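You operate a simulated robot arm through the tools that you are given. There is no shell and no other tool. Be economical: measure what you need, move in short steps, check, and stop when the job is done.

You run a simulated robot arm. Do the job below in one go: nothing can be reset, and whatever is moved stays where it is left.

## Task
Take the teal cloth from the top of the long steel table and leave it on the top of the small steel table. Close the sliding window. Switch the air switch on. Push the flat white drawer shut. Put one of the yellow labels from the top of the jar table on top of the grey filter. Put the dirty pad on the lower shelf of the long steel table. Put the burnt bar on the bench top beside the mill. Take the small teal tub and leave it on the small black tray. Stack the narrow carton that says "56" from the top of the steel bench on top of the narrow carton that says "27". The order is free. Set down upright: small teal tub.

Only the result counts: the job must be done as asked and must still hold three seconds after the hand-in. Knocking over, shifting, dropping, spilling or breaking anything else fails it. Flat cloth is picked up by pressing the open fingertips on it (5 to 10 N) and closing them slowly along it; thin cloth reads only 2 to 8 mm in the jaws.

## Robot
A 6-joint arm with a two-finger gripper on a trunk, on a base that drives. Base frame: it is fixed to the floor where the robot stands at the start and does not move with it; the origin is under the middle of the robot, x ahead of it, y to its left, z up; the surface under the hand at the start is at about z = 0.78. Lengths are in m, angles in degrees, forces in N, time in s.
With the tool pointing down near the work surface it reaches from about 0.36 to 0.86 m from the robot's upright axis, wherever it stands. Its first joint turns from -166.0 to 166.0 degrees. Places, roughly: air switch [2.4, -0.6, 1.1]; bench top beside the mill (61x23 cm) [5, -2.5, 0.84]; burnt bar (17x3x4 cm) [3.1, -0.8, 0.9]; dirty pad (17x12x5 cm) [2.7, -0.9, 0.9]; flat white drawer [2.2, -0.7, 0.9]; grey filter (6x6x15 cm) [2.6, -1.4, 0.9]; lower shelf of the long steel table [0.7, -0.6, 0.3]; narrow carton [-0.75, -4, 1]; sliding window [2.2, -0.2, 1.5]; small black tray (17x9x3 cm) [-0.7, -3.7, 0.9]; small teal tub (7x7x7 cm) [0.7, -4, 1.4]; teal cloth (10x6x4 cm) [0.5, -0.1, 0.8]; top of the small steel table [0.7, -2.2, 0.8]; yellow label [2.5, -1.5, 1]. Payload 2.45 kg.
The tool frame sits at the grasp point between the pads (the TCP): z along the fingers, y along the line on which they close. The tips reach 0.02 m beyond it. The gripper opens to 0.14 m. The gripper's body begins 0.168 m behind the TCP.
Orientation is told as [roll, pitch, yaw] about the base's x, y, z axes, in that order, counted from this pose: with the fingers straight down and closing along the base's y, the tool's x points along the base's -x, its y along +y and its z along -z.

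## Interface
- The arm moves only by the tool jog_arm. Its argument "increments" is a list of rows, each an object of numbers (a shift or turn left out is 0, a gripper value left out holds the last): "tx", "ty", "tz": the shift along the tool's x, y, z in m; "rx", "ry", "rz": the turn, a rotation vector about the tool's x, y, z in degrees; "jaw": the finger opening in m, from 0 to 0.14. In form: [{"tx": .., "ty": .., "tz": .., "rx": .., "ry": .., "rz": .., "jaw": ..}, ...]. A call has 1 to 20 rows; each row shifts and turns the commanded pose from where the row before left it, along the tool's axes as they then stand. A row lasts 0.2 s, in which the tool goes at most 0.05 m and 8.6 degrees; a call with a longer step from one row to the next is refused whole, and so is a gripper value outside its range. A pose out of reach is approached as far as the arm can. The call stops where the force on the tool passes 40 N (or 10 N more than at its start, if that is more) or the arm is blocked; 0.2 s more then pass. The fingers move at their own pace (about 0.045 m/s each) and stop on an object; they squeeze with about 31 N. The grip force told is the motor's: it shows also when the fingers shut on nothing. Time passes only in rows, and 0.2 s behind the last, so rows that do not move let the fingers close. It gives the time, the measured TCP pose, the force on the tool (base axes), the opening and the grip force at its end, in the units of the frame above (readings bear some noise), with the torque about the TCP (base axes, N m) and any sound that the robot's microphone picked up.
- Cameras (640 x 400 px; columns grow to the right, rows downward): "scene" is now at [0.0572, 0.0969, 1.8456]; the picture's right is [-0.67, -0.74, 0.00], its down [-0.66, 0.59, -0.46] and it looks along [0.34, -0.31, -0.89] (base axes); focal length 254 px, centre (320, 200). "wrist" rides on the gripper at [0.078, 0.011, -0.209] in the tool frame; the picture's right is [-0.14, 0.99, 0.00], its down [-0.92, -0.13, -0.37] and it looks along [-0.36, -0.05, 0.93] (tool axes); focal length 280 px, centre (320, 200). There is no depth. A picture from a camera that has moved, and an enlarged one, comes with that camera's place and axes in the base frame and with its lens. The place of the scene camera against the robot may be out by one fixed shift of up to 0.018 m in any direction.
- get_image(camera): a new picture of that camera. The clock stands still meanwhile.
- slide_trunk(by): slides the trunk up (or, below 0, down) by that many m; the arm and the scene camera ride with it, the base frame stays. It gives what a move gives, with no picture.
- base_move(legs): drives the robot by 1 to 6 legs, each [ahead, left, turn to the left] in m, m and degrees, along the robot's own axes; the way and the turn of a leg run together, so that a leg with both is an arc; at most 1.5 m and 180 degrees a leg. The arm and the cameras ride along, it lands a little off, and it stops where it bumps. It gives what a move gives.
- turn_head(pan, tilt): turns the head with the scene camera to pan (to the left, within 143 degrees either way) and tilt (down, from -29 to 69), counted from straight ahead of the robot. It gives what a move gives.
- close_up(camera, box): a new picture of the part [left, top, right, bottom] of that camera's present view, enlarged. The clock stands still meanwhile.
- sign_off(): hands the job in; it is judged then, once.

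Go step by step. Nothing tells you exact positions but the pictures and the camera data: compare them with the known pose of the tool, close in by small moves and look again before you grip or let go. The budget is 217 turns and 210 pictures, counting those below and the enlarged ones. Unless the task says otherwise, let go and move clear before handing in.

The tools are called after "Call:" as name(argument=value, ...) on one line, values as JSON. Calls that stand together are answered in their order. jog_arm: Moves the arm, as the interface text tells. Its arguments: {"type":"object","properties":{"increments":{"type":"array"}},"required":["increments"]} The other tools are called the same way: slide_trunk (by) slides the trunk up or down; base_move (legs) drives the base; turn_head (pan, tilt) turns the head that bears the scene camera; get_image (camera) takes a picture; close_up (camera, box) takes an enlarged picture of a part of a camera's view; sign_off () hands the job in.

At the start:

```text
t: 0.0
eef_pos: [0.3881, -0.2743, 1.0702]
tcp_rot: [0.0, 0.0, 0.0]
force: [0.0, -0.3, 0.4]
torque: [-0.03, -0.02, 0.02]
gripper_width: 0.1399
grip_force: 0.1
trunk travel left (down, up): [-0.1, 0.13]
robot x, y, heading: [-0.0011, -0.0004, -0.3]
head pan, tilt: [-42.0, 62.7]
```

scene: 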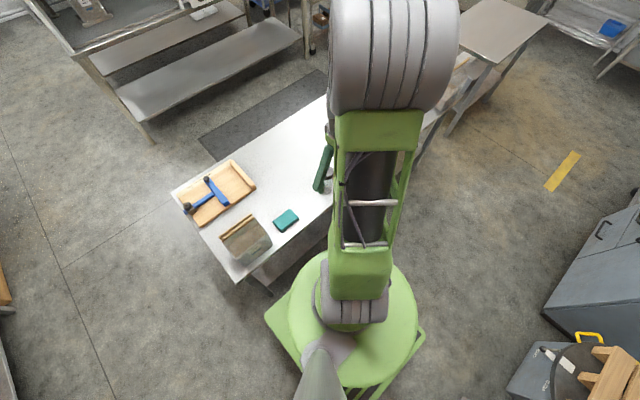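
wrist: 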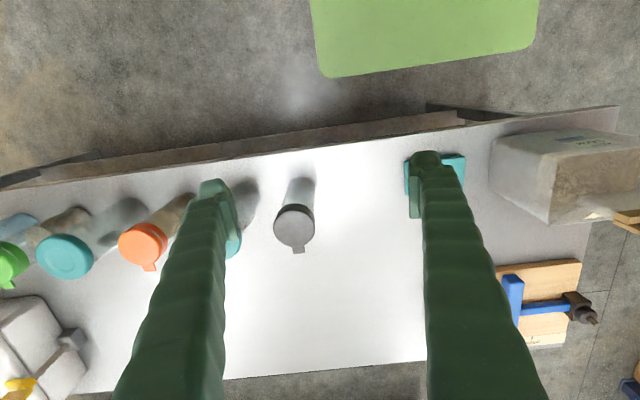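

The long table is in front of me with the teal cloth near its left end. I'll look closer at it and at the surroundings.

Call:
close_up(camera="scene", box=[160, 120, 340, 290])

Call:
turn_head(pan=-20, tilt=15)

Call:
get_image(camera="scene")

```text
2.35 times, centred on (250, 205) of scene
camera zoom: at [0.0572, 0.0969, 1.8456], right [-0.67, -0.74, 0.0], down [-0.66, 0.59, -0.46], along [0.34, -0.31, -0.89], focal length 598 px, centre (485, 188)
```

zoom: 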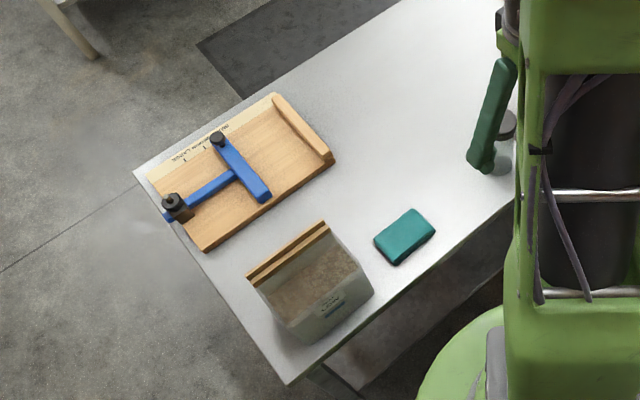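

```text
t: 1.2
eef_pos: [0.3887, -0.2737, 1.0708]
tcp_rot: [-0.1, -0.1, 0.0]
force: [0.6, -0.4, -0.4]
torque: [-0.01, 0.01, 0.04]
gripper_width: 0.1402
grip_force: 0.1
trunk travel left (down, up): [-0.1, 0.13]
robot x, y, heading: [-0.0002, 0.0002, 0.0]
head pan, tilt: [-20.0, 15.0]
```

```text
206 pictures are left
camera scene: at [0.0978, 0.1074, 1.9149], right [-0.34, -0.94, 0.0], down [-0.24, 0.09, -0.97], along [0.91, -0.33, -0.26], focal length 254 px, centre (320, 200)
```

scene: 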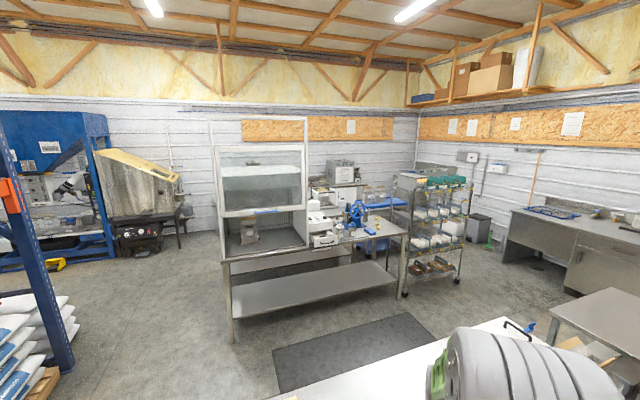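

The hood with the sliding window and its table are ahead at about x = 2.3. I'll look to the right for the rest of the room.

Call:
turn_head(pan=-75, tilt=20)

Call:
get_image(camera="scene")

Call:
turn_head(pan=-125, tilt=20)

Call:
get_image(camera="scene")

Call:
turn_head(pan=-42, tilt=45)

Call:
get_image(camera="scene")

```text
t: 2.4
eef_pos: [0.387, -0.2741, 1.0698]
tcp_rot: [0.1, -0.1, 0.0]
force: [0.0, 0.2, -0.4]
torque: [0.0, -0.01, -0.01]
gripper_width: 0.14
grip_force: 0.0
trunk travel left (down, up): [-0.1, 0.13]
robot x, y, heading: [0.0008, 0.0012, -0.2]
head pan, tilt: [-75.0, 20.0]
```

```text
205 pictures are left
camera scene: at [0.0342, 0.0495, 1.9068], right [-0.97, -0.26, 0.0], down [-0.09, 0.33, -0.94], along [0.24, -0.91, -0.34], focal length 254 px, centre (320, 200)
```

scene: 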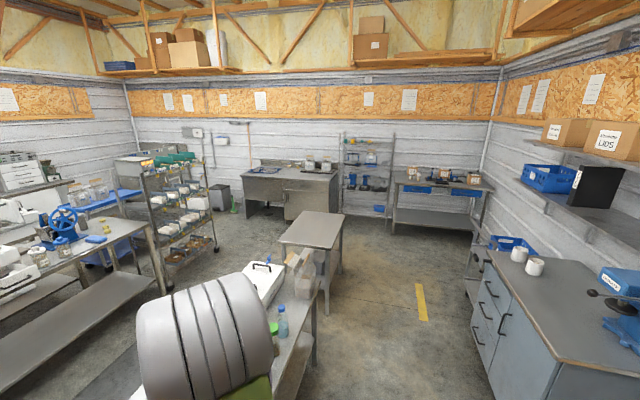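

```text
t: 3.6
eef_pos: [0.3887, -0.2753, 1.0697]
tcp_rot: [0.0, -0.1, 0.0]
force: [0.0, -0.3, -0.6]
torque: [-0.01, -0.01, 0.02]
gripper_width: 0.1399
grip_force: 0.1
trunk travel left (down, up): [-0.1, 0.13]
robot x, y, heading: [0.0006, 0.0033, 0.1]
head pan, tilt: [-125.0, 20.0]
```

```text
204 pictures are left
camera scene: at [-0.0434, 0.0631, 1.9068], right [-0.82, 0.57, 0.0], down [0.2, 0.28, -0.94], along [-0.54, -0.77, -0.34], focal length 254 px, centre (320, 200)
```

scene: 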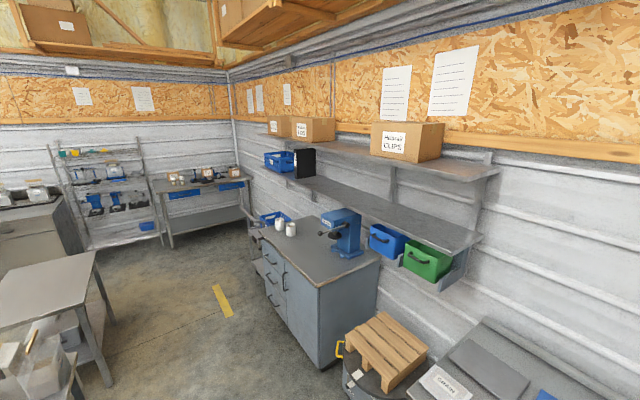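

```text
t: 5.2
eef_pos: [0.3877, -0.2758, 1.0698]
tcp_rot: [0.0, 0.1, 0.0]
force: [1.1, 0.3, 0.3]
torque: [0.0, 0.02, 0.02]
gripper_width: 0.1398
grip_force: 0.0
trunk travel left (down, up): [-0.1, 0.13]
robot x, y, heading: [0.0007, -0.0004, 0.0]
head pan, tilt: [-42.0, 45.0]
```

```text
203 pictures are left
camera scene: at [0.0704, 0.0849, 1.8682], right [-0.67, -0.74, 0.0], down [-0.53, 0.47, -0.71], along [0.53, -0.47, -0.71], focal length 254 px, centre (320, 200)
```

scene: 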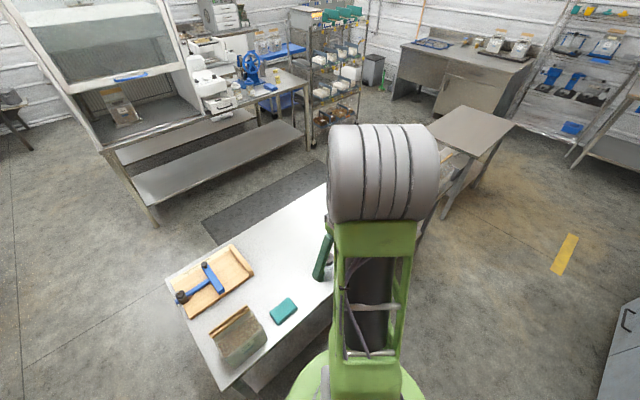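

I take the cloth to be at about (0.475, -0.08, 0.79). I'll move above it and look with the wrist camera.

Call:
jog_arm(increments=[{"tx": -0.016, "ty": 0.039}, {"tx": -0.016, "ty": 0.039}, {"tx": -0.016, "ty": 0.039}, {"tx": -0.016, "ty": 0.039}, {"tx": -0.018, "ty": 0.038}, {"tz": 0.04}, {"tz": 0.04}, {}])

Call:
get_image(camera="wrist")

```text
t: 7.0
eef_pos: [0.4693, -0.0807, 0.9904]
tcp_rot: [0.0, 0.0, 0.0]
force: [-1.0, -0.3, -0.3]
torque: [0.0, -0.03, -0.02]
gripper_width: 0.1401
grip_force: 0.0
trunk travel left (down, up): [-0.1, 0.13]
robot x, y, heading: [-0.001, -0.001, 0.1]
head pan, tilt: [-42.0, 45.0]
```

```text
202 pictures are left
camera wrist: at [0.3918, -0.0698, 1.1997], right [0.14, 0.99, 0.0], down [0.92, -0.13, 0.37], along [0.37, -0.05, -0.93], focal length 280 px, centre (320, 200)
```

wrist: 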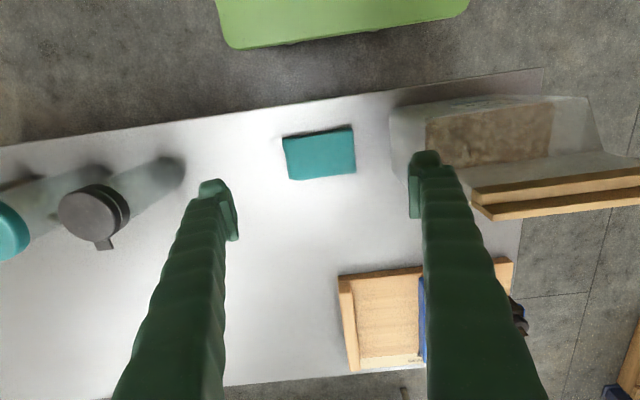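

The cloth lies about 1 cm ahead of the point under the tool, with its long side along y. I'll turn the jaws to close along x and lower.

Call:
jog_arm(increments=[{"tx": -0.012}, {"rz": -8.5}, {"rz": -8.5}, {"rz": -8.5}, {"rz": -8.5}, {"rz": -8.5}, {"rz": -8.5}, {"rz": -8.5}, {"rz": -8.5}, {"rz": -8.5}, {"rz": -8.5}, {"rz": -5}, {"tz": 0.04}, {"tz": 0.04}, {"tz": 0.04}, {}])

Call:
get_image(camera="wrist")

```text
t: 10.3
eef_pos: [0.481, -0.0815, 0.8696]
tcp_rot: [-0.1, 0.0, 90.0]
force: [0.5, 0.1, 0.2]
torque: [0.0, 0.01, 0.0]
gripper_width: 0.1402
grip_force: 0.1
trunk travel left (down, up): [-0.1, 0.13]
robot x, y, heading: [-0.0036, -0.0015, 0.1]
head pan, tilt: [-42.0, 45.0]
```

```text
201 pictures are left
camera wrist: at [0.4705, -0.1597, 1.079], right [-0.99, 0.14, 0.0], down [0.13, 0.92, 0.37], along [0.05, 0.36, -0.93], focal length 280 px, centre (320, 200)
```

wrist: 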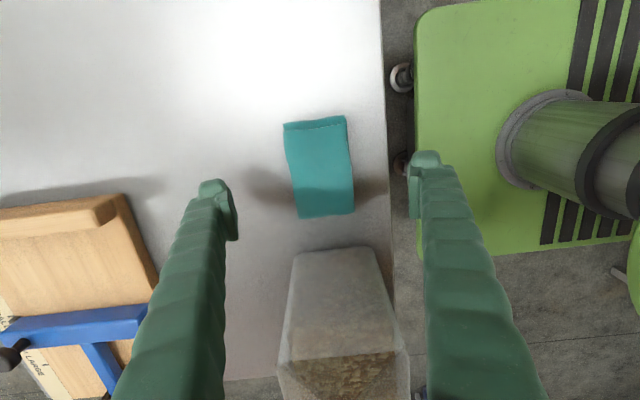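

The cloth is centred between the fingers, but the table edge is close at x ≈ 0.41. I'll narrow the jaws to 0.10 and lower.

Call:
jog_arm(increments=[{"jaw": 0.1}, {}, {"tz": 0.03}, {"tz": 0.02}, {}])

Call:
get_image(camera="wrist")

Call:
get_image(camera="scene")

```text
t: 11.6
eef_pos: [0.481, -0.0792, 0.8197]
tcp_rot: [0.0, 0.0, 90.0]
force: [-0.9, -0.5, 0.4]
torque: [-0.01, 0.01, 0.01]
gripper_width: 0.0999
grip_force: 0.0
trunk travel left (down, up): [-0.1, 0.13]
robot x, y, heading: [-0.0007, -0.0011, 0.0]
head pan, tilt: [-42.0, 45.0]
```

```text
200 pictures are left
camera wrist: at [0.4709, -0.159, 1.0292], right [-0.99, 0.14, 0.0], down [0.13, 0.92, 0.37], along [0.05, 0.36, -0.93], focal length 280 px, centre (320, 200)
```

wrist: 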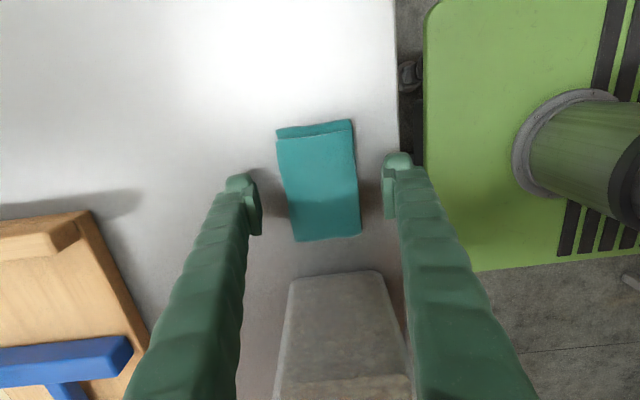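

```text
199 pictures are left
camera scene: at [0.0702, 0.085, 1.8682], right [-0.67, -0.74, 0.0], down [-0.53, 0.47, -0.71], along [0.53, -0.47, -0.71], focal length 254 px, centre (320, 200)
```

scene: 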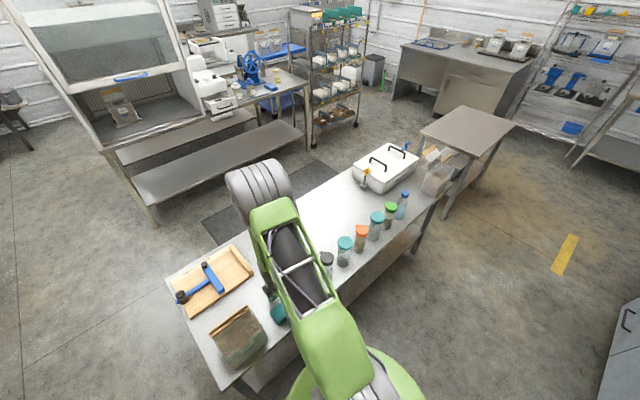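

The cloth is a thick folded stack centred in the jaws. I'll lower a little more and close.

Call:
jog_arm(increments=[{"tz": 0.012}, {"jaw": 0.04}, {}, {}, {"jaw": 0.0}, {}, {}, {}])

Call:
get_image(camera="wrist")

```text
t: 13.3
eef_pos: [0.4808, -0.0812, 0.8082]
tcp_rot: [-0.1, 0.0, 89.9]
force: [1.0, 0.2, -0.4]
torque: [0.01, -0.02, -0.01]
gripper_width: 0.0586
grip_force: 31.5
trunk travel left (down, up): [-0.1, 0.13]
robot x, y, heading: [0.0002, -0.0003, -0.1]
head pan, tilt: [-42.0, 45.0]
```

```text
198 pictures are left
camera wrist: at [0.4712, -0.1588, 1.0171], right [-0.99, 0.14, 0.0], down [0.13, 0.92, 0.37], along [0.05, 0.36, -0.93], focal length 280 px, centre (320, 200)
```

wrist: 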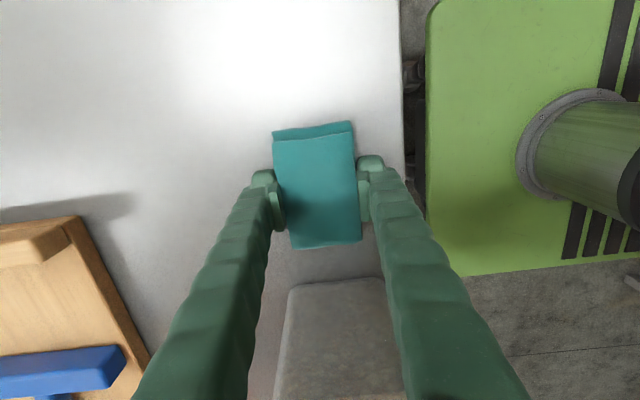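

The cloth is gripped (0.059 m). I'll lift it and drive right along the table to the small table.

Call:
jog_arm(increments=[{"tz": -0.02}, {"tz": -0.04}, {"tz": -0.05}, {"tz": -0.05}, {"tz": -0.05}, {"tz": -0.05}, {"tz": -0.05}, {"tz": -0.04}, {}])

Call:
base_move(legs=[[-0.05, -1.1, 0], [0, -0.95, 0]])

Call:
get_image(camera="wrist")

Call:
get_image(camera="scene")

```text
t: 15.3
eef_pos: [0.4812, -0.0794, 1.1569]
tcp_rot: [0.0, -0.1, 90.1]
force: [-0.8, 0.2, -0.5]
torque: [0.02, 0.02, -0.03]
gripper_width: 0.0
grip_force: 29.1
trunk travel left (down, up): [-0.1, 0.13]
robot x, y, heading: [0.0013, -0.0023, -0.0]
head pan, tilt: [-42.0, 45.0]
```

```text
t: 33.7
eef_pos: [0.427, -2.1421, 1.1575]
tcp_rot: [-0.1, 0.0, 89.8]
force: [0.2, -0.1, -0.3]
torque: [0.02, -0.03, -0.03]
gripper_width: 0.0
grip_force: 29.9
trunk travel left (down, up): [-0.1, 0.13]
robot x, y, heading: [-0.0561, -2.0597, 0.0]
head pan, tilt: [-42.0, 45.0]
```

```text
197 pictures are left
camera wrist: at [0.4162, -2.2215, 1.3662], right [-0.99, 0.14, 0.0], down [0.13, 0.92, 0.37], along [0.05, 0.36, -0.93], focal length 280 px, centre (320, 200)
```

wrist: 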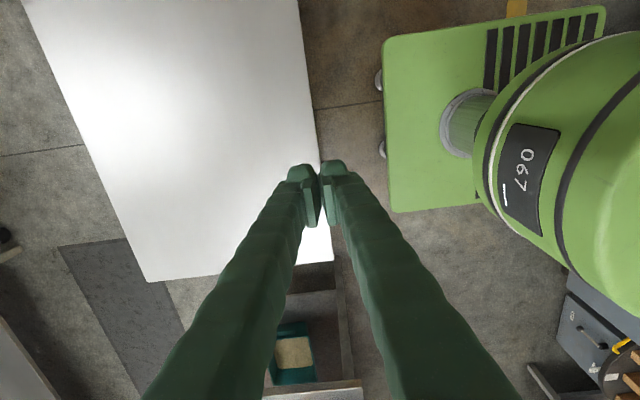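

```text
196 pictures are left
camera scene: at [0.0161, -1.9776, 1.8681], right [-0.67, -0.74, 0.0], down [-0.52, 0.47, -0.71], along [0.52, -0.47, -0.71], focal length 254 px, centre (320, 200)
```

scene: 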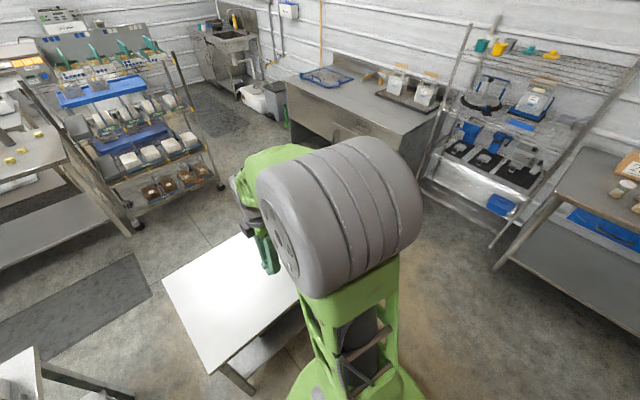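

The jaws read 0: the cloth slipped out on the lift, so it's back on the long table and I'll return for it with the press method. As I'm close to the rack and steel bench, I'll do those jobs first.

Call:
base_move(legs=[[0, 0, -90], [0.6, 0, 0]])

Call:
turn_head(pan=0, tilt=25)

Call:
get_image(camera="scene")

Call:
turn_head(pan=55, tilt=40)

Call:
get_image(camera="scene")

```text
t: 40.9
eef_pos: [-0.1374, -3.1426, 1.1564]
tcp_rot: [-0.1, 0.0, -0.2]
force: [-1.0, -0.9, 0.4]
torque: [0.07, 0.01, -0.04]
gripper_width: 0.0
grip_force: 29.6
trunk travel left (down, up): [-0.1, 0.13]
robot x, y, heading: [-0.0545, -2.6629, -90.2]
head pan, tilt: [-42.0, 45.0]
```

```text
t: 42.0
eef_pos: [-0.1365, -3.1423, 1.1578]
tcp_rot: [-0.1, 0.0, -0.2]
force: [0.8, -1.2, 0.3]
torque: [0.04, 0.03, 0.01]
gripper_width: 0.0
grip_force: 29.0
trunk travel left (down, up): [-0.1, 0.13]
robot x, y, heading: [-0.055, -2.658, -90.2]
head pan, tilt: [0.0, 25.0]
```

```text
195 pictures are left
camera scene: at [0.084, -2.764, 1.8987], right [-1.0, 0.0, 0.0], down [0.0, 0.42, -0.91], along [0.0, -0.91, -0.42], focal length 254 px, centre (320, 200)
```

scene: 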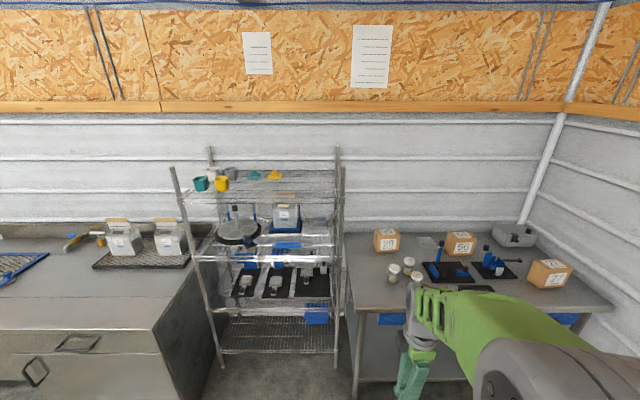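

```text
t: 43.2
eef_pos: [-0.1366, -3.1416, 1.1566]
tcp_rot: [0.0, 0.1, -0.2]
force: [0.4, -0.2, -0.3]
torque: [0.0, 0.01, -0.01]
gripper_width: 0.0001
grip_force: 29.6
trunk travel left (down, up): [-0.1, 0.13]
robot x, y, heading: [-0.0569, -2.6624, -90.3]
head pan, tilt: [55.0, 40.0]
```

```text
194 pictures are left
camera scene: at [0.1538, -2.7209, 1.8754], right [-0.58, -0.82, 0.0], down [-0.52, 0.37, -0.77], along [0.63, -0.44, -0.64], focal length 254 px, centre (320, 200)
```

scene: 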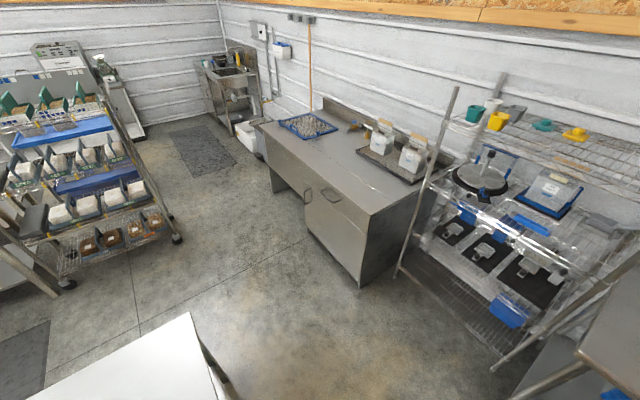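

The small teal tub is on the rack's top shelf at about (0.70, -4.0, 1.42), next to a yellow one. I'll raise the trunk and arm to see whether the tool can reach that height pointing down.

Call:
slide_trunk(by=0.13)

Call:
jog_arm(increments=[{"tz": -0.05, "jaw": 0.1}, {"tz": -0.05}, {"tz": -0.05}, {"tz": -0.05}, {"tz": -0.05}, {"tz": -0.05}, {}])

```text
t: 44.8
eef_pos: [-0.1369, -3.142, 1.2866]
tcp_rot: [0.0, 0.0, -0.2]
force: [-0.7, -0.1, 0.2]
torque: [-0.01, 0.0, 0.04]
gripper_width: 0.0
grip_force: 29.1
trunk travel left (down, up): [-0.23, 0.0]
robot x, y, heading: [-0.0559, -2.6602, -90.6]
head pan, tilt: [55.0, 40.0]
```

```text
t: 46.4
eef_pos: [-0.1368, -3.1405, 1.5875]
tcp_rot: [0.1, 0.0, -0.2]
force: [0.7, 0.2, -0.5]
torque: [0.02, 0.05, 0.01]
gripper_width: 0.1
grip_force: 0.1
trunk travel left (down, up): [-0.23, 0.0]
robot x, y, heading: [-0.0545, -2.6576, -90.1]
head pan, tilt: [55.0, 40.0]
```

The tool reaches 1.59 m pointing down and closes along y, which suits the tub. I'll drive up to the rack.

Call:
base_move(legs=[[0.6, 0, 0], [0, 0.5, 0]])

Call:
turn_head(pan=10, tilt=40)

Call:
get_image(camera="scene")

Call:
get_image(camera="wrist")

```text
t: 54.2
eef_pos: [0.3533, -3.7456, 1.5864]
tcp_rot: [0.0, 0.0, -0.6]
force: [0.1, -1.0, -0.2]
torque: [0.02, 0.02, 0.02]
gripper_width: 0.0999
grip_force: 0.1
trunk travel left (down, up): [-0.23, 0.0]
robot x, y, heading: [0.4354, -3.2618, -90.8]
head pan, tilt: [55.0, 40.0]
```

```text
t: 55.4
eef_pos: [0.3533, -3.746, 1.5883]
tcp_rot: [0.0, 0.1, -0.6]
force: [0.2, -0.7, -0.3]
torque: [0.01, -0.03, -0.01]
gripper_width: 0.1
grip_force: 0.1
trunk travel left (down, up): [-0.23, 0.0]
robot x, y, heading: [0.4336, -3.2666, -90.7]
head pan, tilt: [10.0, 40.0]
```

```text
193 pictures are left
camera scene: at [0.5911, -3.3615, 2.0054], right [-0.99, -0.16, 0.0], down [-0.11, 0.63, -0.77], along [0.13, -0.76, -0.64], focal length 254 px, centre (320, 200)
```

scene: 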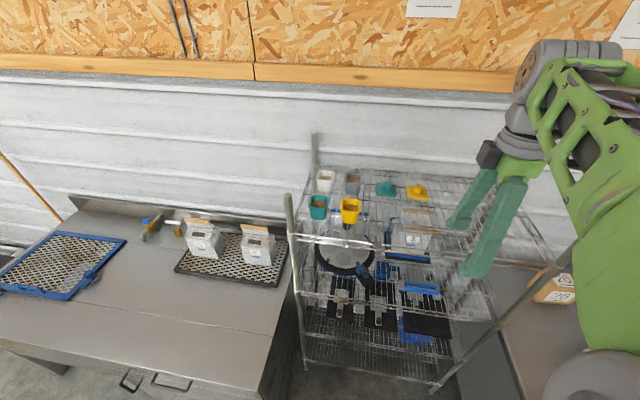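

```text
192 pictures are left
camera wrist: at [0.2751, -3.7348, 1.7963], right [0.15, 0.99, 0.0], down [0.92, -0.14, 0.37], along [0.36, -0.05, -0.93], focal length 280 px, centre (320, 200)
```

wrist: 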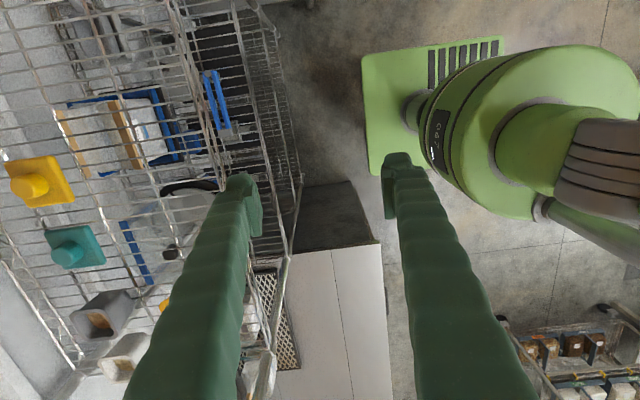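

The tub sits at about (0.71, -4.01), with a white tub about 15 cm behind it and the yellow one 11 cm to its right. I'll drive a bit closer and move the tool over it.

Call:
base_move(legs=[[0.15, 0.1, 0.7]])

Call:
jog_arm(increments=[{"tx": -0.04}, {"tx": -0.045}, {"tx": -0.045}, {"tx": -0.045, "ty": -0.02}, {"tx": -0.04, "ty": -0.03}, {"ty": -0.03}, {}])

Call:
get_image(camera="wrist")

Call:
get_image(camera="scene")

```text
t: 56.9
eef_pos: [0.4567, -3.897, 1.5869]
tcp_rot: [0.1, 0.0, -0.1]
force: [-0.2, -0.4, 0.4]
torque: [0.03, 0.05, 0.0]
gripper_width: 0.1001
grip_force: 0.0
trunk travel left (down, up): [-0.23, 0.0]
robot x, y, heading: [0.5381, -3.414, -90.1]
head pan, tilt: [10.0, 40.0]
```

```text
t: 58.5
eef_pos: [0.6708, -3.9735, 1.5869]
tcp_rot: [-0.1, 0.0, 0.0]
force: [0.1, -0.5, 0.2]
torque: [-0.04, 0.03, -0.03]
gripper_width: 0.0999
grip_force: 0.2
trunk travel left (down, up): [-0.23, 0.0]
robot x, y, heading: [0.5368, -3.4147, -89.8]
head pan, tilt: [10.0, 40.0]
```

```text
191 pictures are left
camera wrist: at [0.5948, -3.9635, 1.797], right [0.14, 0.99, 0.0], down [0.92, -0.13, 0.37], along [0.36, -0.05, -0.93], focal length 280 px, centre (320, 200)
```

wrist: 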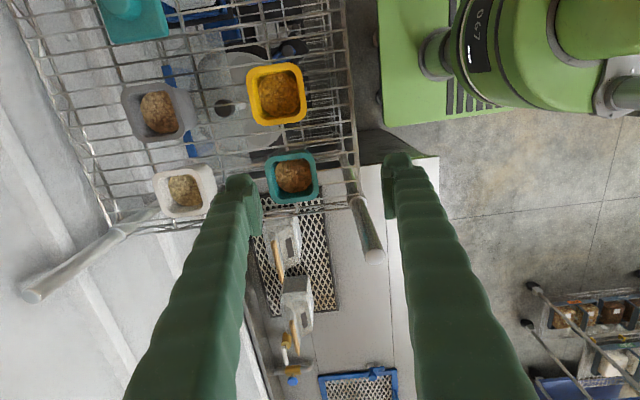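

```text
190 pictures are left
camera scene: at [0.6916, -3.5067, 2.0055], right [-0.98, -0.17, 0.0], down [-0.11, 0.63, -0.77], along [0.13, -0.76, -0.64], focal length 254 px, centre (320, 200)
```

scene: 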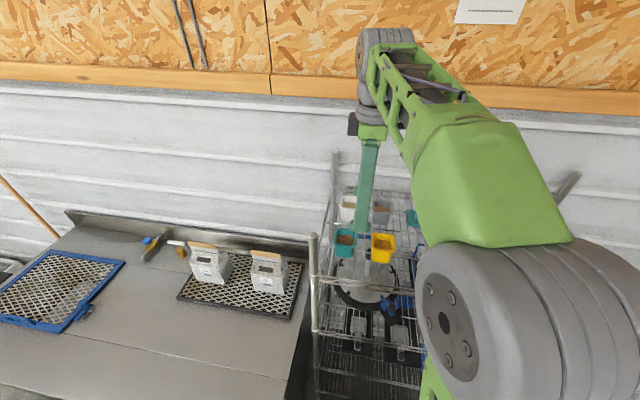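

The wrist view puts the tub at about (0.69, -4.01). I'll align over it and lower to just above the rim.

Call:
jog_arm(increments=[{"tx": -0.018, "ty": -0.036}, {"tz": 0.04}, {"tz": 0.035}, {}])

Call:
get_image(camera="wrist")

```text
t: 59.5
eef_pos: [0.6883, -4.0093, 1.5134]
tcp_rot: [-0.1, -0.1, 0.0]
force: [0.1, 0.2, 0.6]
torque: [-0.06, -0.03, -0.03]
gripper_width: 0.1002
grip_force: 0.1
trunk travel left (down, up): [-0.23, 0.0]
robot x, y, heading: [0.5319, -3.4169, -90.0]
head pan, tilt: [10.0, 40.0]
```

```text
189 pictures are left
camera wrist: at [0.6116, -3.9995, 1.7227], right [0.14, 0.99, 0.0], down [0.92, -0.13, 0.37], along [0.37, -0.05, -0.93], focal length 280 px, centre (320, 200)
```

wrist: 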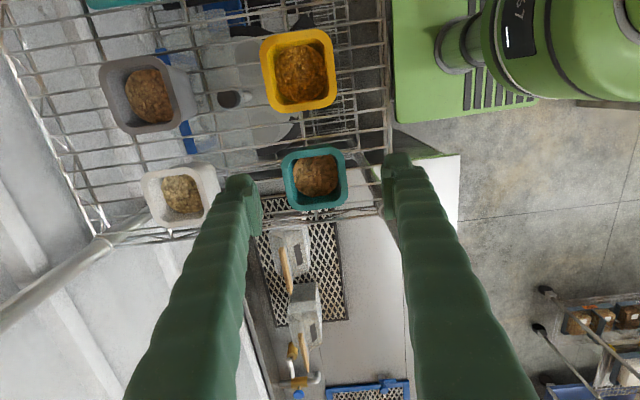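

The tub is centred. I'll lower around it and close gently.

Call:
jog_arm(increments=[{"ty": -0.005}, {"tz": 0.03}, {"tz": 0.03}, {"tz": 0.02}, {"jaw": 0.05}, {"jaw": 0.03}, {}, {}, {}])

Call:
get_image(camera="wrist")

```text
t: 61.5
eef_pos: [0.6893, -4.0158, 1.432]
tcp_rot: [0.0, 0.1, 0.0]
force: [-0.6, 0.4, -0.4]
torque: [-0.06, 0.02, -0.03]
gripper_width: 0.0608
grip_force: 31.3
trunk travel left (down, up): [-0.23, 0.0]
robot x, y, heading: [0.5367, -3.4134, -90.1]
head pan, tilt: [10.0, 40.0]
```

```text
188 pictures are left
camera wrist: at [0.6118, -4.0056, 1.641], right [0.14, 0.99, 0.0], down [0.92, -0.13, 0.37], along [0.36, -0.05, -0.93], focal length 280 px, centre (320, 200)
```

wrist: 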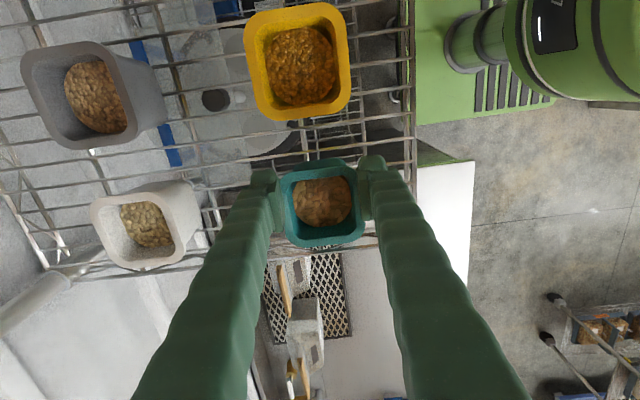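

The tub is gripped (0.061 m). I'll lift it and check that the grip holds.

Call:
jog_arm(increments=[{"tz": -0.01}, {"tz": -0.02}, {"tz": -0.03}, {"tz": -0.03}, {"tz": -0.03}, {}])

Call:
turn_head(pan=-35, tilt=35)

Call:
get_image(camera="scene")

```text
t: 62.9
eef_pos: [0.6897, -4.0167, 1.551]
tcp_rot: [0.0, 0.0, 0.0]
force: [-0.3, 0.1, -0.9]
torque: [-0.01, 0.03, -0.02]
gripper_width: 0.0606
grip_force: 30.9
trunk travel left (down, up): [-0.23, 0.0]
robot x, y, heading: [0.5372, -3.4126, -90.0]
head pan, tilt: [10.0, 40.0]
```

```text
t: 64.0
eef_pos: [0.6896, -4.0156, 1.5509]
tcp_rot: [0.0, -0.1, 0.0]
force: [0.1, -0.4, -1.2]
torque: [0.0, 0.01, -0.01]
gripper_width: 0.061
grip_force: 30.7
trunk travel left (down, up): [-0.23, 0.0]
robot x, y, heading: [0.5363, -3.4152, -89.8]
head pan, tilt: [-35.0, 35.0]
```

```text
187 pictures are left
camera scene: at [0.6258, -3.4969, 2.0129], right [-0.82, 0.57, 0.0], down [0.33, 0.47, -0.82], along [-0.47, -0.67, -0.57], focal length 254 px, centre (320, 200)
```

scene: 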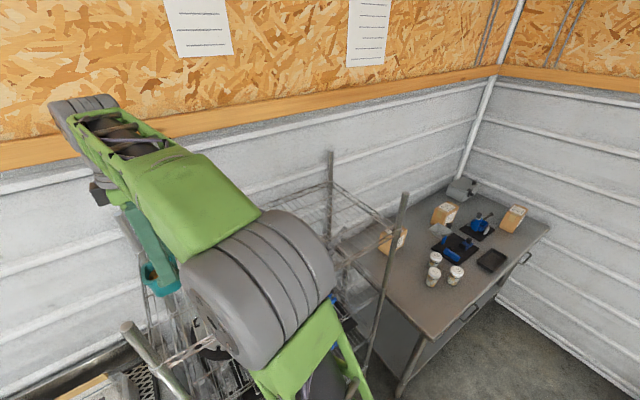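

The tub is held. I'll back away from the rack and move sideways to the steel bench, where the black tray lies near (-0.78, -3.75).

Call:
jog_arm(increments=[{"tz": -0.03}, {}])

Call:
base_move(legs=[[-0.3, 0, 0], [0, -1.15, 0]])

Call:
turn_head(pan=0, tilt=45)

Call:
get_image(camera="scene")

Call:
get_image(camera="wrist")

```text
t: 64.6
eef_pos: [0.6898, -4.0165, 1.5815]
tcp_rot: [-0.1, -0.1, 0.0]
force: [0.1, 0.1, -1.1]
torque: [0.0, 0.01, 0.03]
gripper_width: 0.0607
grip_force: 30.7
trunk travel left (down, up): [-0.23, 0.0]
robot x, y, heading: [0.5377, -3.4154, -90.1]
head pan, tilt: [-35.0, 35.0]
```

```text
t: 76.7
eef_pos: [-0.4681, -3.7102, 1.583]
tcp_rot: [0.1, -0.1, -0.4]
force: [-0.6, 0.4, -0.2]
torque: [0.03, 0.0, -0.02]
gripper_width: 0.0605
grip_force: 30.7
trunk travel left (down, up): [-0.23, 0.0]
robot x, y, heading: [-0.6185, -3.1127, -90.4]
head pan, tilt: [-35.0, 35.0]
```

```text
t: 77.7
eef_pos: [-0.4669, -3.7102, 1.583]
tcp_rot: [0.0, 0.1, -0.5]
force: [-0.4, 0.7, -1.4]
torque: [0.01, 0.01, -0.03]
gripper_width: 0.0608
grip_force: 31.2
trunk travel left (down, up): [-0.23, 0.0]
robot x, y, heading: [-0.6191, -3.1084, -90.4]
head pan, tilt: [0.0, 45.0]
```

```text
186 pictures are left
camera scene: at [-0.4767, -3.2007, 1.9981], right [-1.0, 0.01, 0.0], down [0.01, 0.71, -0.71], along [-0.01, -0.71, -0.71], focal length 254 px, centre (320, 200)
```

scene: 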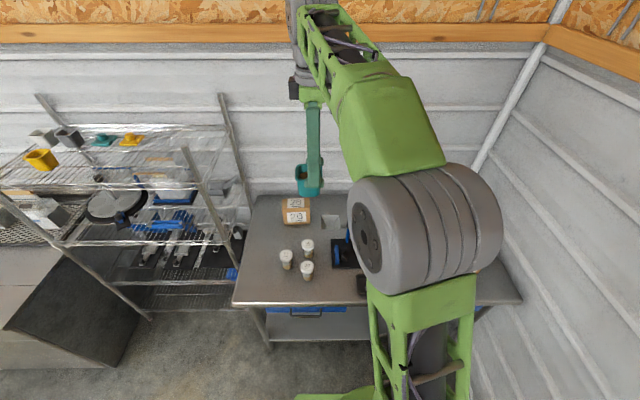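

```text
185 pictures are left
camera wrist: at [-0.545, -3.6999, 1.7911], right [0.15, 0.99, 0.0], down [0.92, -0.14, 0.37], along [0.36, -0.05, -0.93], focal length 280 px, centre (320, 200)
```

wrist: 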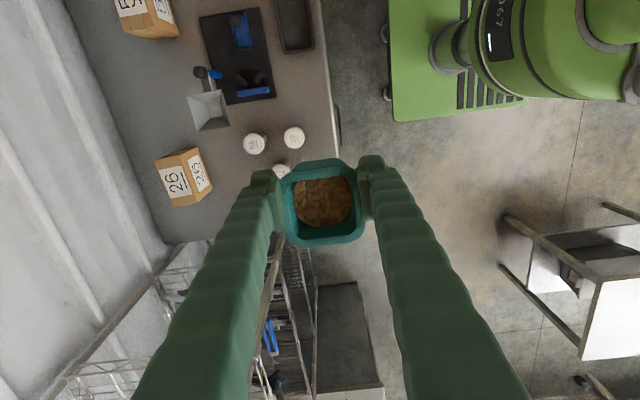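

The tray is near (-0.74, -3.75) at the bench's front edge. I'll swing the tub over it at height and look.

Call:
jog_arm(increments=[{"tx": 0.045}, {"tx": 0.045}, {"tx": 0.045}, {"tx": 0.045, "ty": -0.01}, {"tx": 0.045, "ty": -0.01}, {"tx": 0.025, "ty": -0.015}, {"tz": 0.045}, {"tz": 0.045}, {"tz": 0.045}, {"tz": 0.045}, {"tz": 0.045}, {"tz": 0.045}, {}])

Call:
get_image(camera="wrist")

Call:
get_image(camera="scene")

```text
t: 80.5
eef_pos: [-0.7178, -3.7442, 1.3098]
tcp_rot: [0.0, 0.1, -0.3]
force: [-0.4, 0.3, -1.3]
torque: [-0.03, 0.02, 0.03]
gripper_width: 0.0607
grip_force: 31.2
trunk travel left (down, up): [-0.23, 0.0]
robot x, y, heading: [-0.6143, -3.1089, -90.3]
head pan, tilt: [0.0, 45.0]
```

```text
184 pictures are left
camera wrist: at [-0.7947, -3.7328, 1.5205], right [0.15, 0.99, 0.0], down [0.92, -0.13, 0.37], along [0.36, -0.05, -0.93], focal length 280 px, centre (320, 200)
```

wrist: 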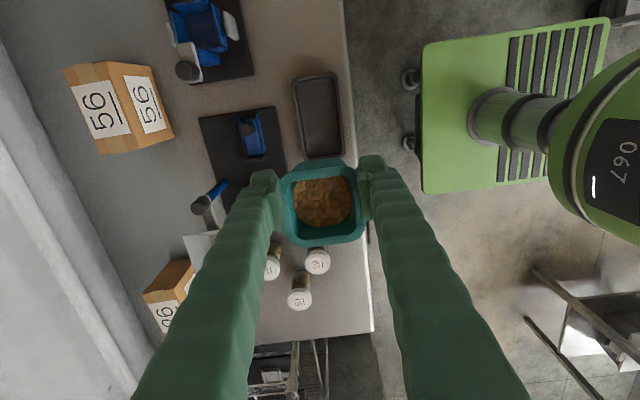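

```text
183 pictures are left
camera scene: at [-0.4766, -3.1998, 1.9982], right [-1.0, 0.01, 0.0], down [0.01, 0.71, -0.71], along [-0.01, -0.71, -0.71], focal length 254 px, centre (320, 200)
```

scene: 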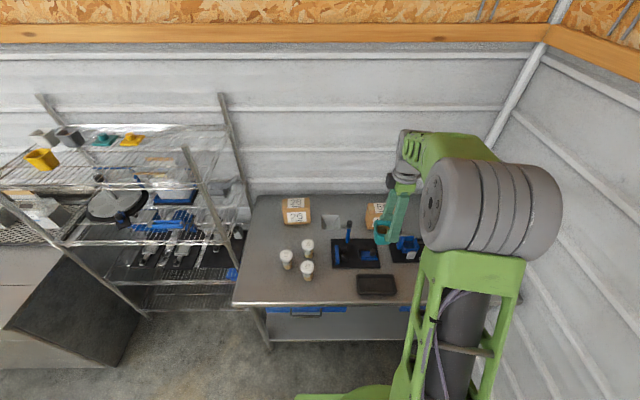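

The tray is at (-0.74, -3.743) with its long side along x. I'll turn the jaws to close along x so the fingers fit inside the tray's length, then look.

Call:
jog_arm(increments=[{"tx": 0.022}, {"rz": 8.5}, {"rz": 8.5}, {"rz": 8.5}, {"rz": 8.5}, {"rz": 8.5}, {"rz": 8.5}, {"rz": 8.5}, {"rz": 8.5}, {"rz": 8.5}, {"rz": 8.5}, {"rz": 4.7}, {"tz": 0.05}, {"tz": 0.05}, {"tz": 0.05}, {"tz": 0.05}, {}])

Call:
get_image(camera="wrist")

Call:
get_image(camera="scene")

```text
t: 84.1
eef_pos: [-0.7412, -3.7436, 1.1125]
tcp_rot: [-0.1, 0.0, -90.2]
force: [-0.2, 0.1, -1.0]
torque: [-0.01, 0.01, 0.02]
gripper_width: 0.0608
grip_force: 30.9
trunk travel left (down, up): [-0.23, 0.0]
robot x, y, heading: [-0.6184, -3.1069, -90.4]
head pan, tilt: [0.0, 45.0]
```

```text
182 pictures are left
camera wrist: at [-0.7295, -3.6659, 1.3214], right [0.99, -0.14, 0.0], down [-0.13, -0.92, 0.37], along [-0.05, -0.37, -0.93], focal length 280 px, centre (320, 200)
```

wrist: 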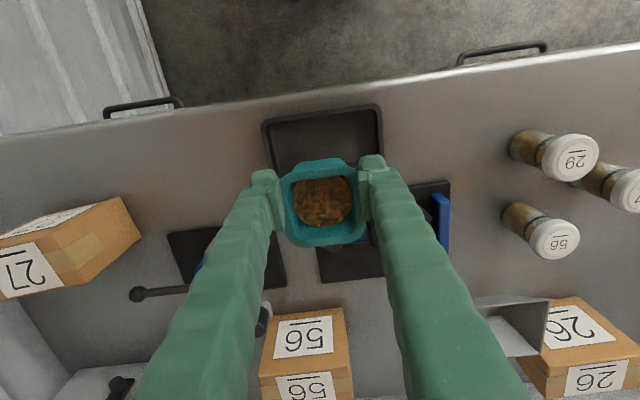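

```text
181 pictures are left
camera scene: at [-0.4765, -3.1999, 1.9982], right [-1.0, 0.01, 0.0], down [0.01, 0.71, -0.71], along [-0.01, -0.71, -0.71], focal length 254 px, centre (320, 200)
```

scene: 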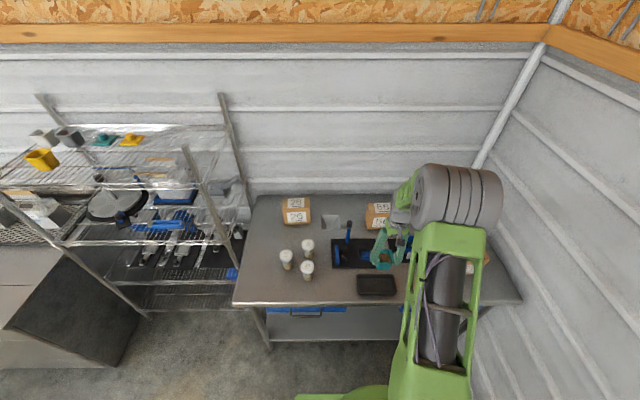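

The tray centre is about (-0.737, -3.747) and the tub is nearly over it. I'll lower to just above and check.

Call:
jog_arm(increments=[{"tx": -0.003, "tz": 0.04}, {"tz": 0.05}, {"tz": 0.05}, {"tz": 0.015}, {}])

Call:
get_image(camera="wrist")

Call:
close_up(camera="scene", box=[280, 180, 500, 320])

```text
t: 85.3
eef_pos: [-0.7396, -3.7468, 0.9577]
tcp_rot: [0.0, 0.0, -90.2]
force: [-1.8, 3.9, 24.3]
torque: [-0.72, -0.4, 0.03]
gripper_width: 0.061
grip_force: 30.9
trunk travel left (down, up): [-0.23, 0.0]
robot x, y, heading: [-0.6169, -3.1061, -90.5]
head pan, tilt: [0.0, 45.0]
```

```text
180 pictures are left
camera wrist: at [-0.7283, -3.6672, 1.1674], right [0.99, -0.14, 0.0], down [-0.13, -0.92, 0.37], along [-0.05, -0.37, -0.93], focal length 280 px, centre (320, 200)
```

wrist: 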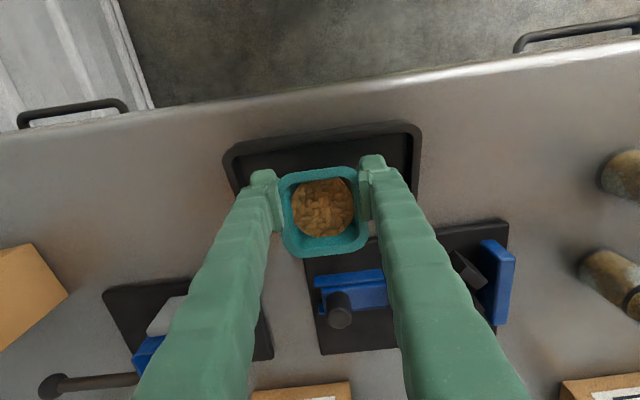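

```text
2.86 times, centred on (390, 250) of scene
camera zoom: at [-0.4765, -3.1976, 1.9984], right [-1.0, 0.01, 0.0], down [0.01, 0.71, -0.71], along [-0.01, -0.71, -0.71], focal length 726 px, centre (120, 57)
```

zoom: 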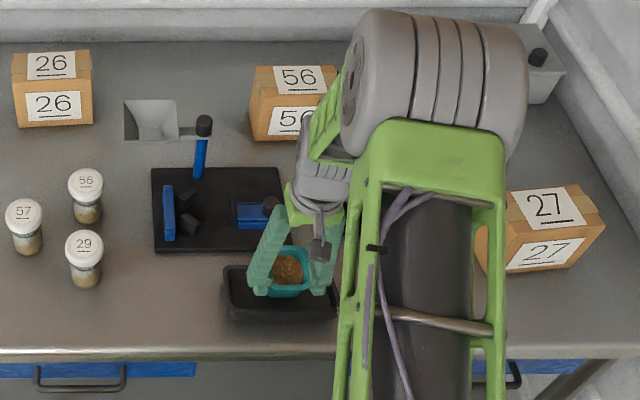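

Contact came at z 0.958 with 24 N, offset to the far side, so the tub may be touching the tray's far wall. I'll lift a little and look closely.

Call:
jog_arm(increments=[{"tz": -0.02}, {}])

Call:
close_up(camera="scene", box=[345, 250, 425, 300])

Call:
close_up(camera="wrist", box=[200, 90, 440, 260])

```text
t: 85.9
eef_pos: [-0.7386, -3.7473, 0.9767]
tcp_rot: [0.0, 0.1, -90.1]
force: [0.5, -0.1, -1.4]
torque: [0.04, -0.05, -0.04]
gripper_width: 0.0606
grip_force: 30.6
trunk travel left (down, up): [-0.23, 0.0]
robot x, y, heading: [-0.6134, -3.1105, -90.5]
head pan, tilt: [0.0, 45.0]
```

```text
8.00 times, centred on (385, 275) of scene
camera zoom: at [-0.4769, -3.2019, 1.998], right [-1.0, 0.01, 0.0], down [0.01, 0.71, -0.71], along [-0.01, -0.71, -0.71], focal length 2032 px, centre (-200, -400)
```

zoom: 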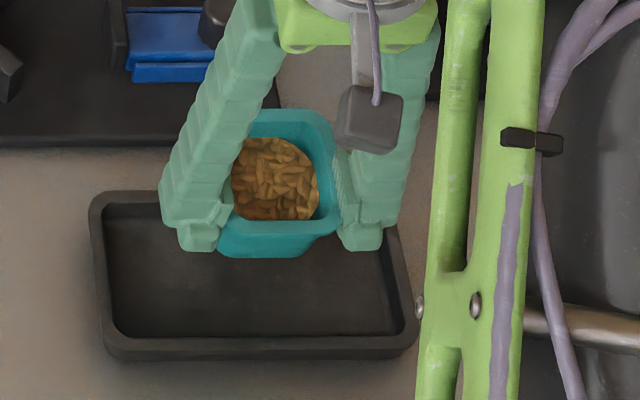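

```text
2.35 times, centred on (320, 175) of wrist
camera zoom: at [-0.7284, -3.6695, 1.1854], right [0.99, -0.14, 0.0], down [-0.13, -0.92, 0.37], along [-0.05, -0.36, -0.93], focal length 660 px, centre (320, 259)
```

zoom: 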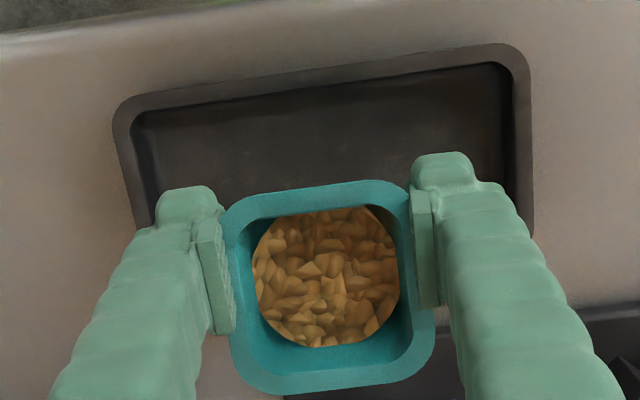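

The tray geometry suggests the tub may hang back or tilt. I'll raise it toward the scene camera's level to check its posture and height.

Call:
jog_arm(increments=[{"tz": -0.05}, {"tz": -0.05}, {"tz": -0.05}, {"tz": -0.05}, {"tz": -0.05}, {"tz": -0.05}, {"tz": -0.05}, {"tz": -0.05}, {"tz": -0.05}, {"tz": -0.05}, {"tz": -0.05}, {}])

Call:
turn_head(pan=0, tilt=25)

Call:
get_image(camera="scene")

```text
t: 88.5
eef_pos: [-0.7387, -3.7471, 1.5273]
tcp_rot: [0.0, -0.1, -90.0]
force: [-0.5, -1.0, -1.3]
torque: [-0.01, -0.02, 0.01]
gripper_width: 0.061
grip_force: 30.9
trunk travel left (down, up): [-0.23, 0.0]
robot x, y, heading: [-0.6187, -3.1076, -90.4]
head pan, tilt: [0.0, 45.0]
```

```text
t: 89.3
eef_pos: [-0.7386, -3.7475, 1.5275]
tcp_rot: [0.1, 0.0, -90.2]
force: [-0.2, -0.3, -0.9]
torque: [0.04, 0.01, -0.01]
gripper_width: 0.061
grip_force: 30.6
trunk travel left (down, up): [-0.23, 0.0]
robot x, y, heading: [-0.6128, -3.1111, -90.5]
head pan, tilt: [0.0, 25.0]
```

```text
176 pictures are left
camera scene: at [-0.4768, -3.2115, 2.0286], right [-1.0, 0.01, 0.0], down [0.0, 0.42, -0.91], along [-0.01, -0.91, -0.42], focal length 254 px, centre (320, 200)
```

scene: 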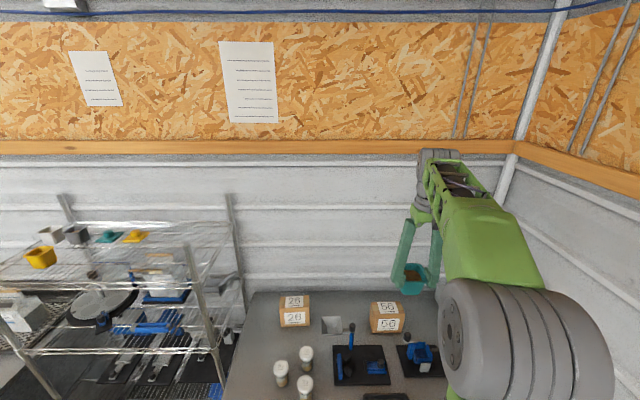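

Call:
close_up(camera="scene", box=[375, 245, 455, 305])

```text
6.67 times, centred on (415, 275) of scene
camera zoom: at [-0.4768, -3.2115, 2.0286], right [-1.0, 0.01, 0.0], down [0.0, 0.42, -0.91], along [-0.01, -0.91, -0.42], focal length 1693 px, centre (-313, -300)
```

zoom: 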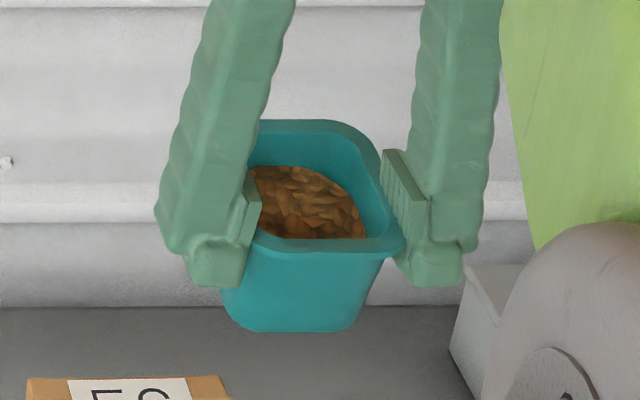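

The tub hangs upright with its bottom about 4 cm below the TCP. I'll triangulate the tray better with the wrist camera from this height.

Call:
close_up(camera="wrist", box=[240, 50, 400, 150])

```text
4.00 times, centred on (320, 100) of wrist
camera zoom: at [-0.727, -3.6699, 1.7363], right [0.99, -0.14, 0.0], down [-0.13, -0.92, 0.37], along [-0.05, -0.36, -0.93], focal length 1122 px, centre (320, 600)
```

zoom: 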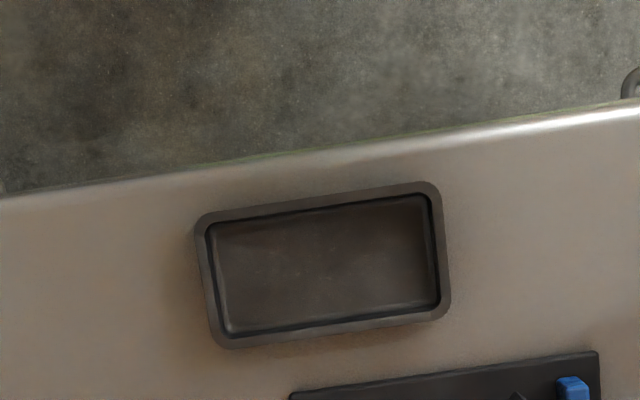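

The tray centre is really about (-0.734, -3.738), so I was 8 mm too far back and touched the back rim. I'll shift and lower in small steps.

Call:
jog_arm(increments=[{"tx": 0.009, "ty": 0.005}, {"tz": 0.05}, {"tz": 0.05}, {"tz": 0.05}, {"tz": 0.05}, {"tz": 0.05}, {"tz": 0.05}, {"tz": 0.05}, {"tz": 0.05}, {"tz": 0.05}, {"tz": 0.05}, {"tz": 0.04}, {"tz": 0.01}, {"tz": 0.01}, {}])

Call:
close_up(camera="wrist", box=[200, 90, 440, 260])

```text
t: 92.5
eef_pos: [-0.7353, -3.7373, 0.969]
tcp_rot: [0.0, 0.0, -90.1]
force: [0.2, 0.4, -0.2]
torque: [0.02, -0.04, -0.03]
gripper_width: 0.0609
grip_force: 31.2
trunk travel left (down, up): [-0.23, 0.0]
robot x, y, heading: [-0.6178, -3.1017, -90.4]
head pan, tilt: [0.0, 25.0]
```

```text
2.35 times, centred on (320, 175) of wrist
camera zoom: at [-0.7237, -3.6603, 1.1767], right [0.99, -0.14, 0.0], down [-0.13, -0.92, 0.37], along [-0.05, -0.36, -0.93], focal length 660 px, centre (320, 259)
```

zoom: 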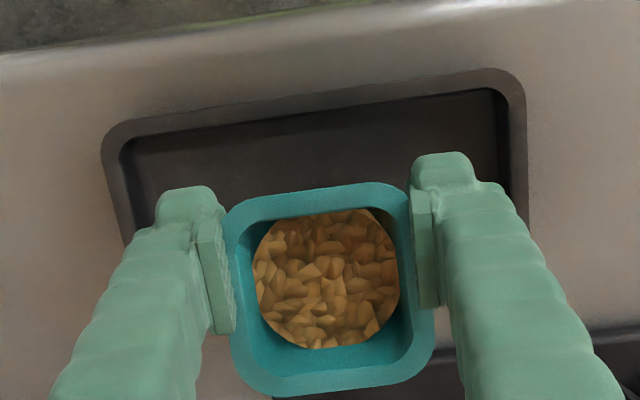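

Call:
jog_arm(increments=[{"tz": 0.006}, {"tz": 0.006}, {}])

```text
t: 93.3
eef_pos: [-0.7349, -3.7371, 0.956]
tcp_rot: [-0.2, -0.3, -90.2]
force: [1.0, 3.0, 20.5]
torque: [-0.87, 0.48, -0.02]
gripper_width: 0.0612
grip_force: 30.7
trunk travel left (down, up): [-0.23, 0.0]
robot x, y, heading: [-0.614, -3.1041, -90.6]
head pan, tilt: [0.0, 25.0]
```

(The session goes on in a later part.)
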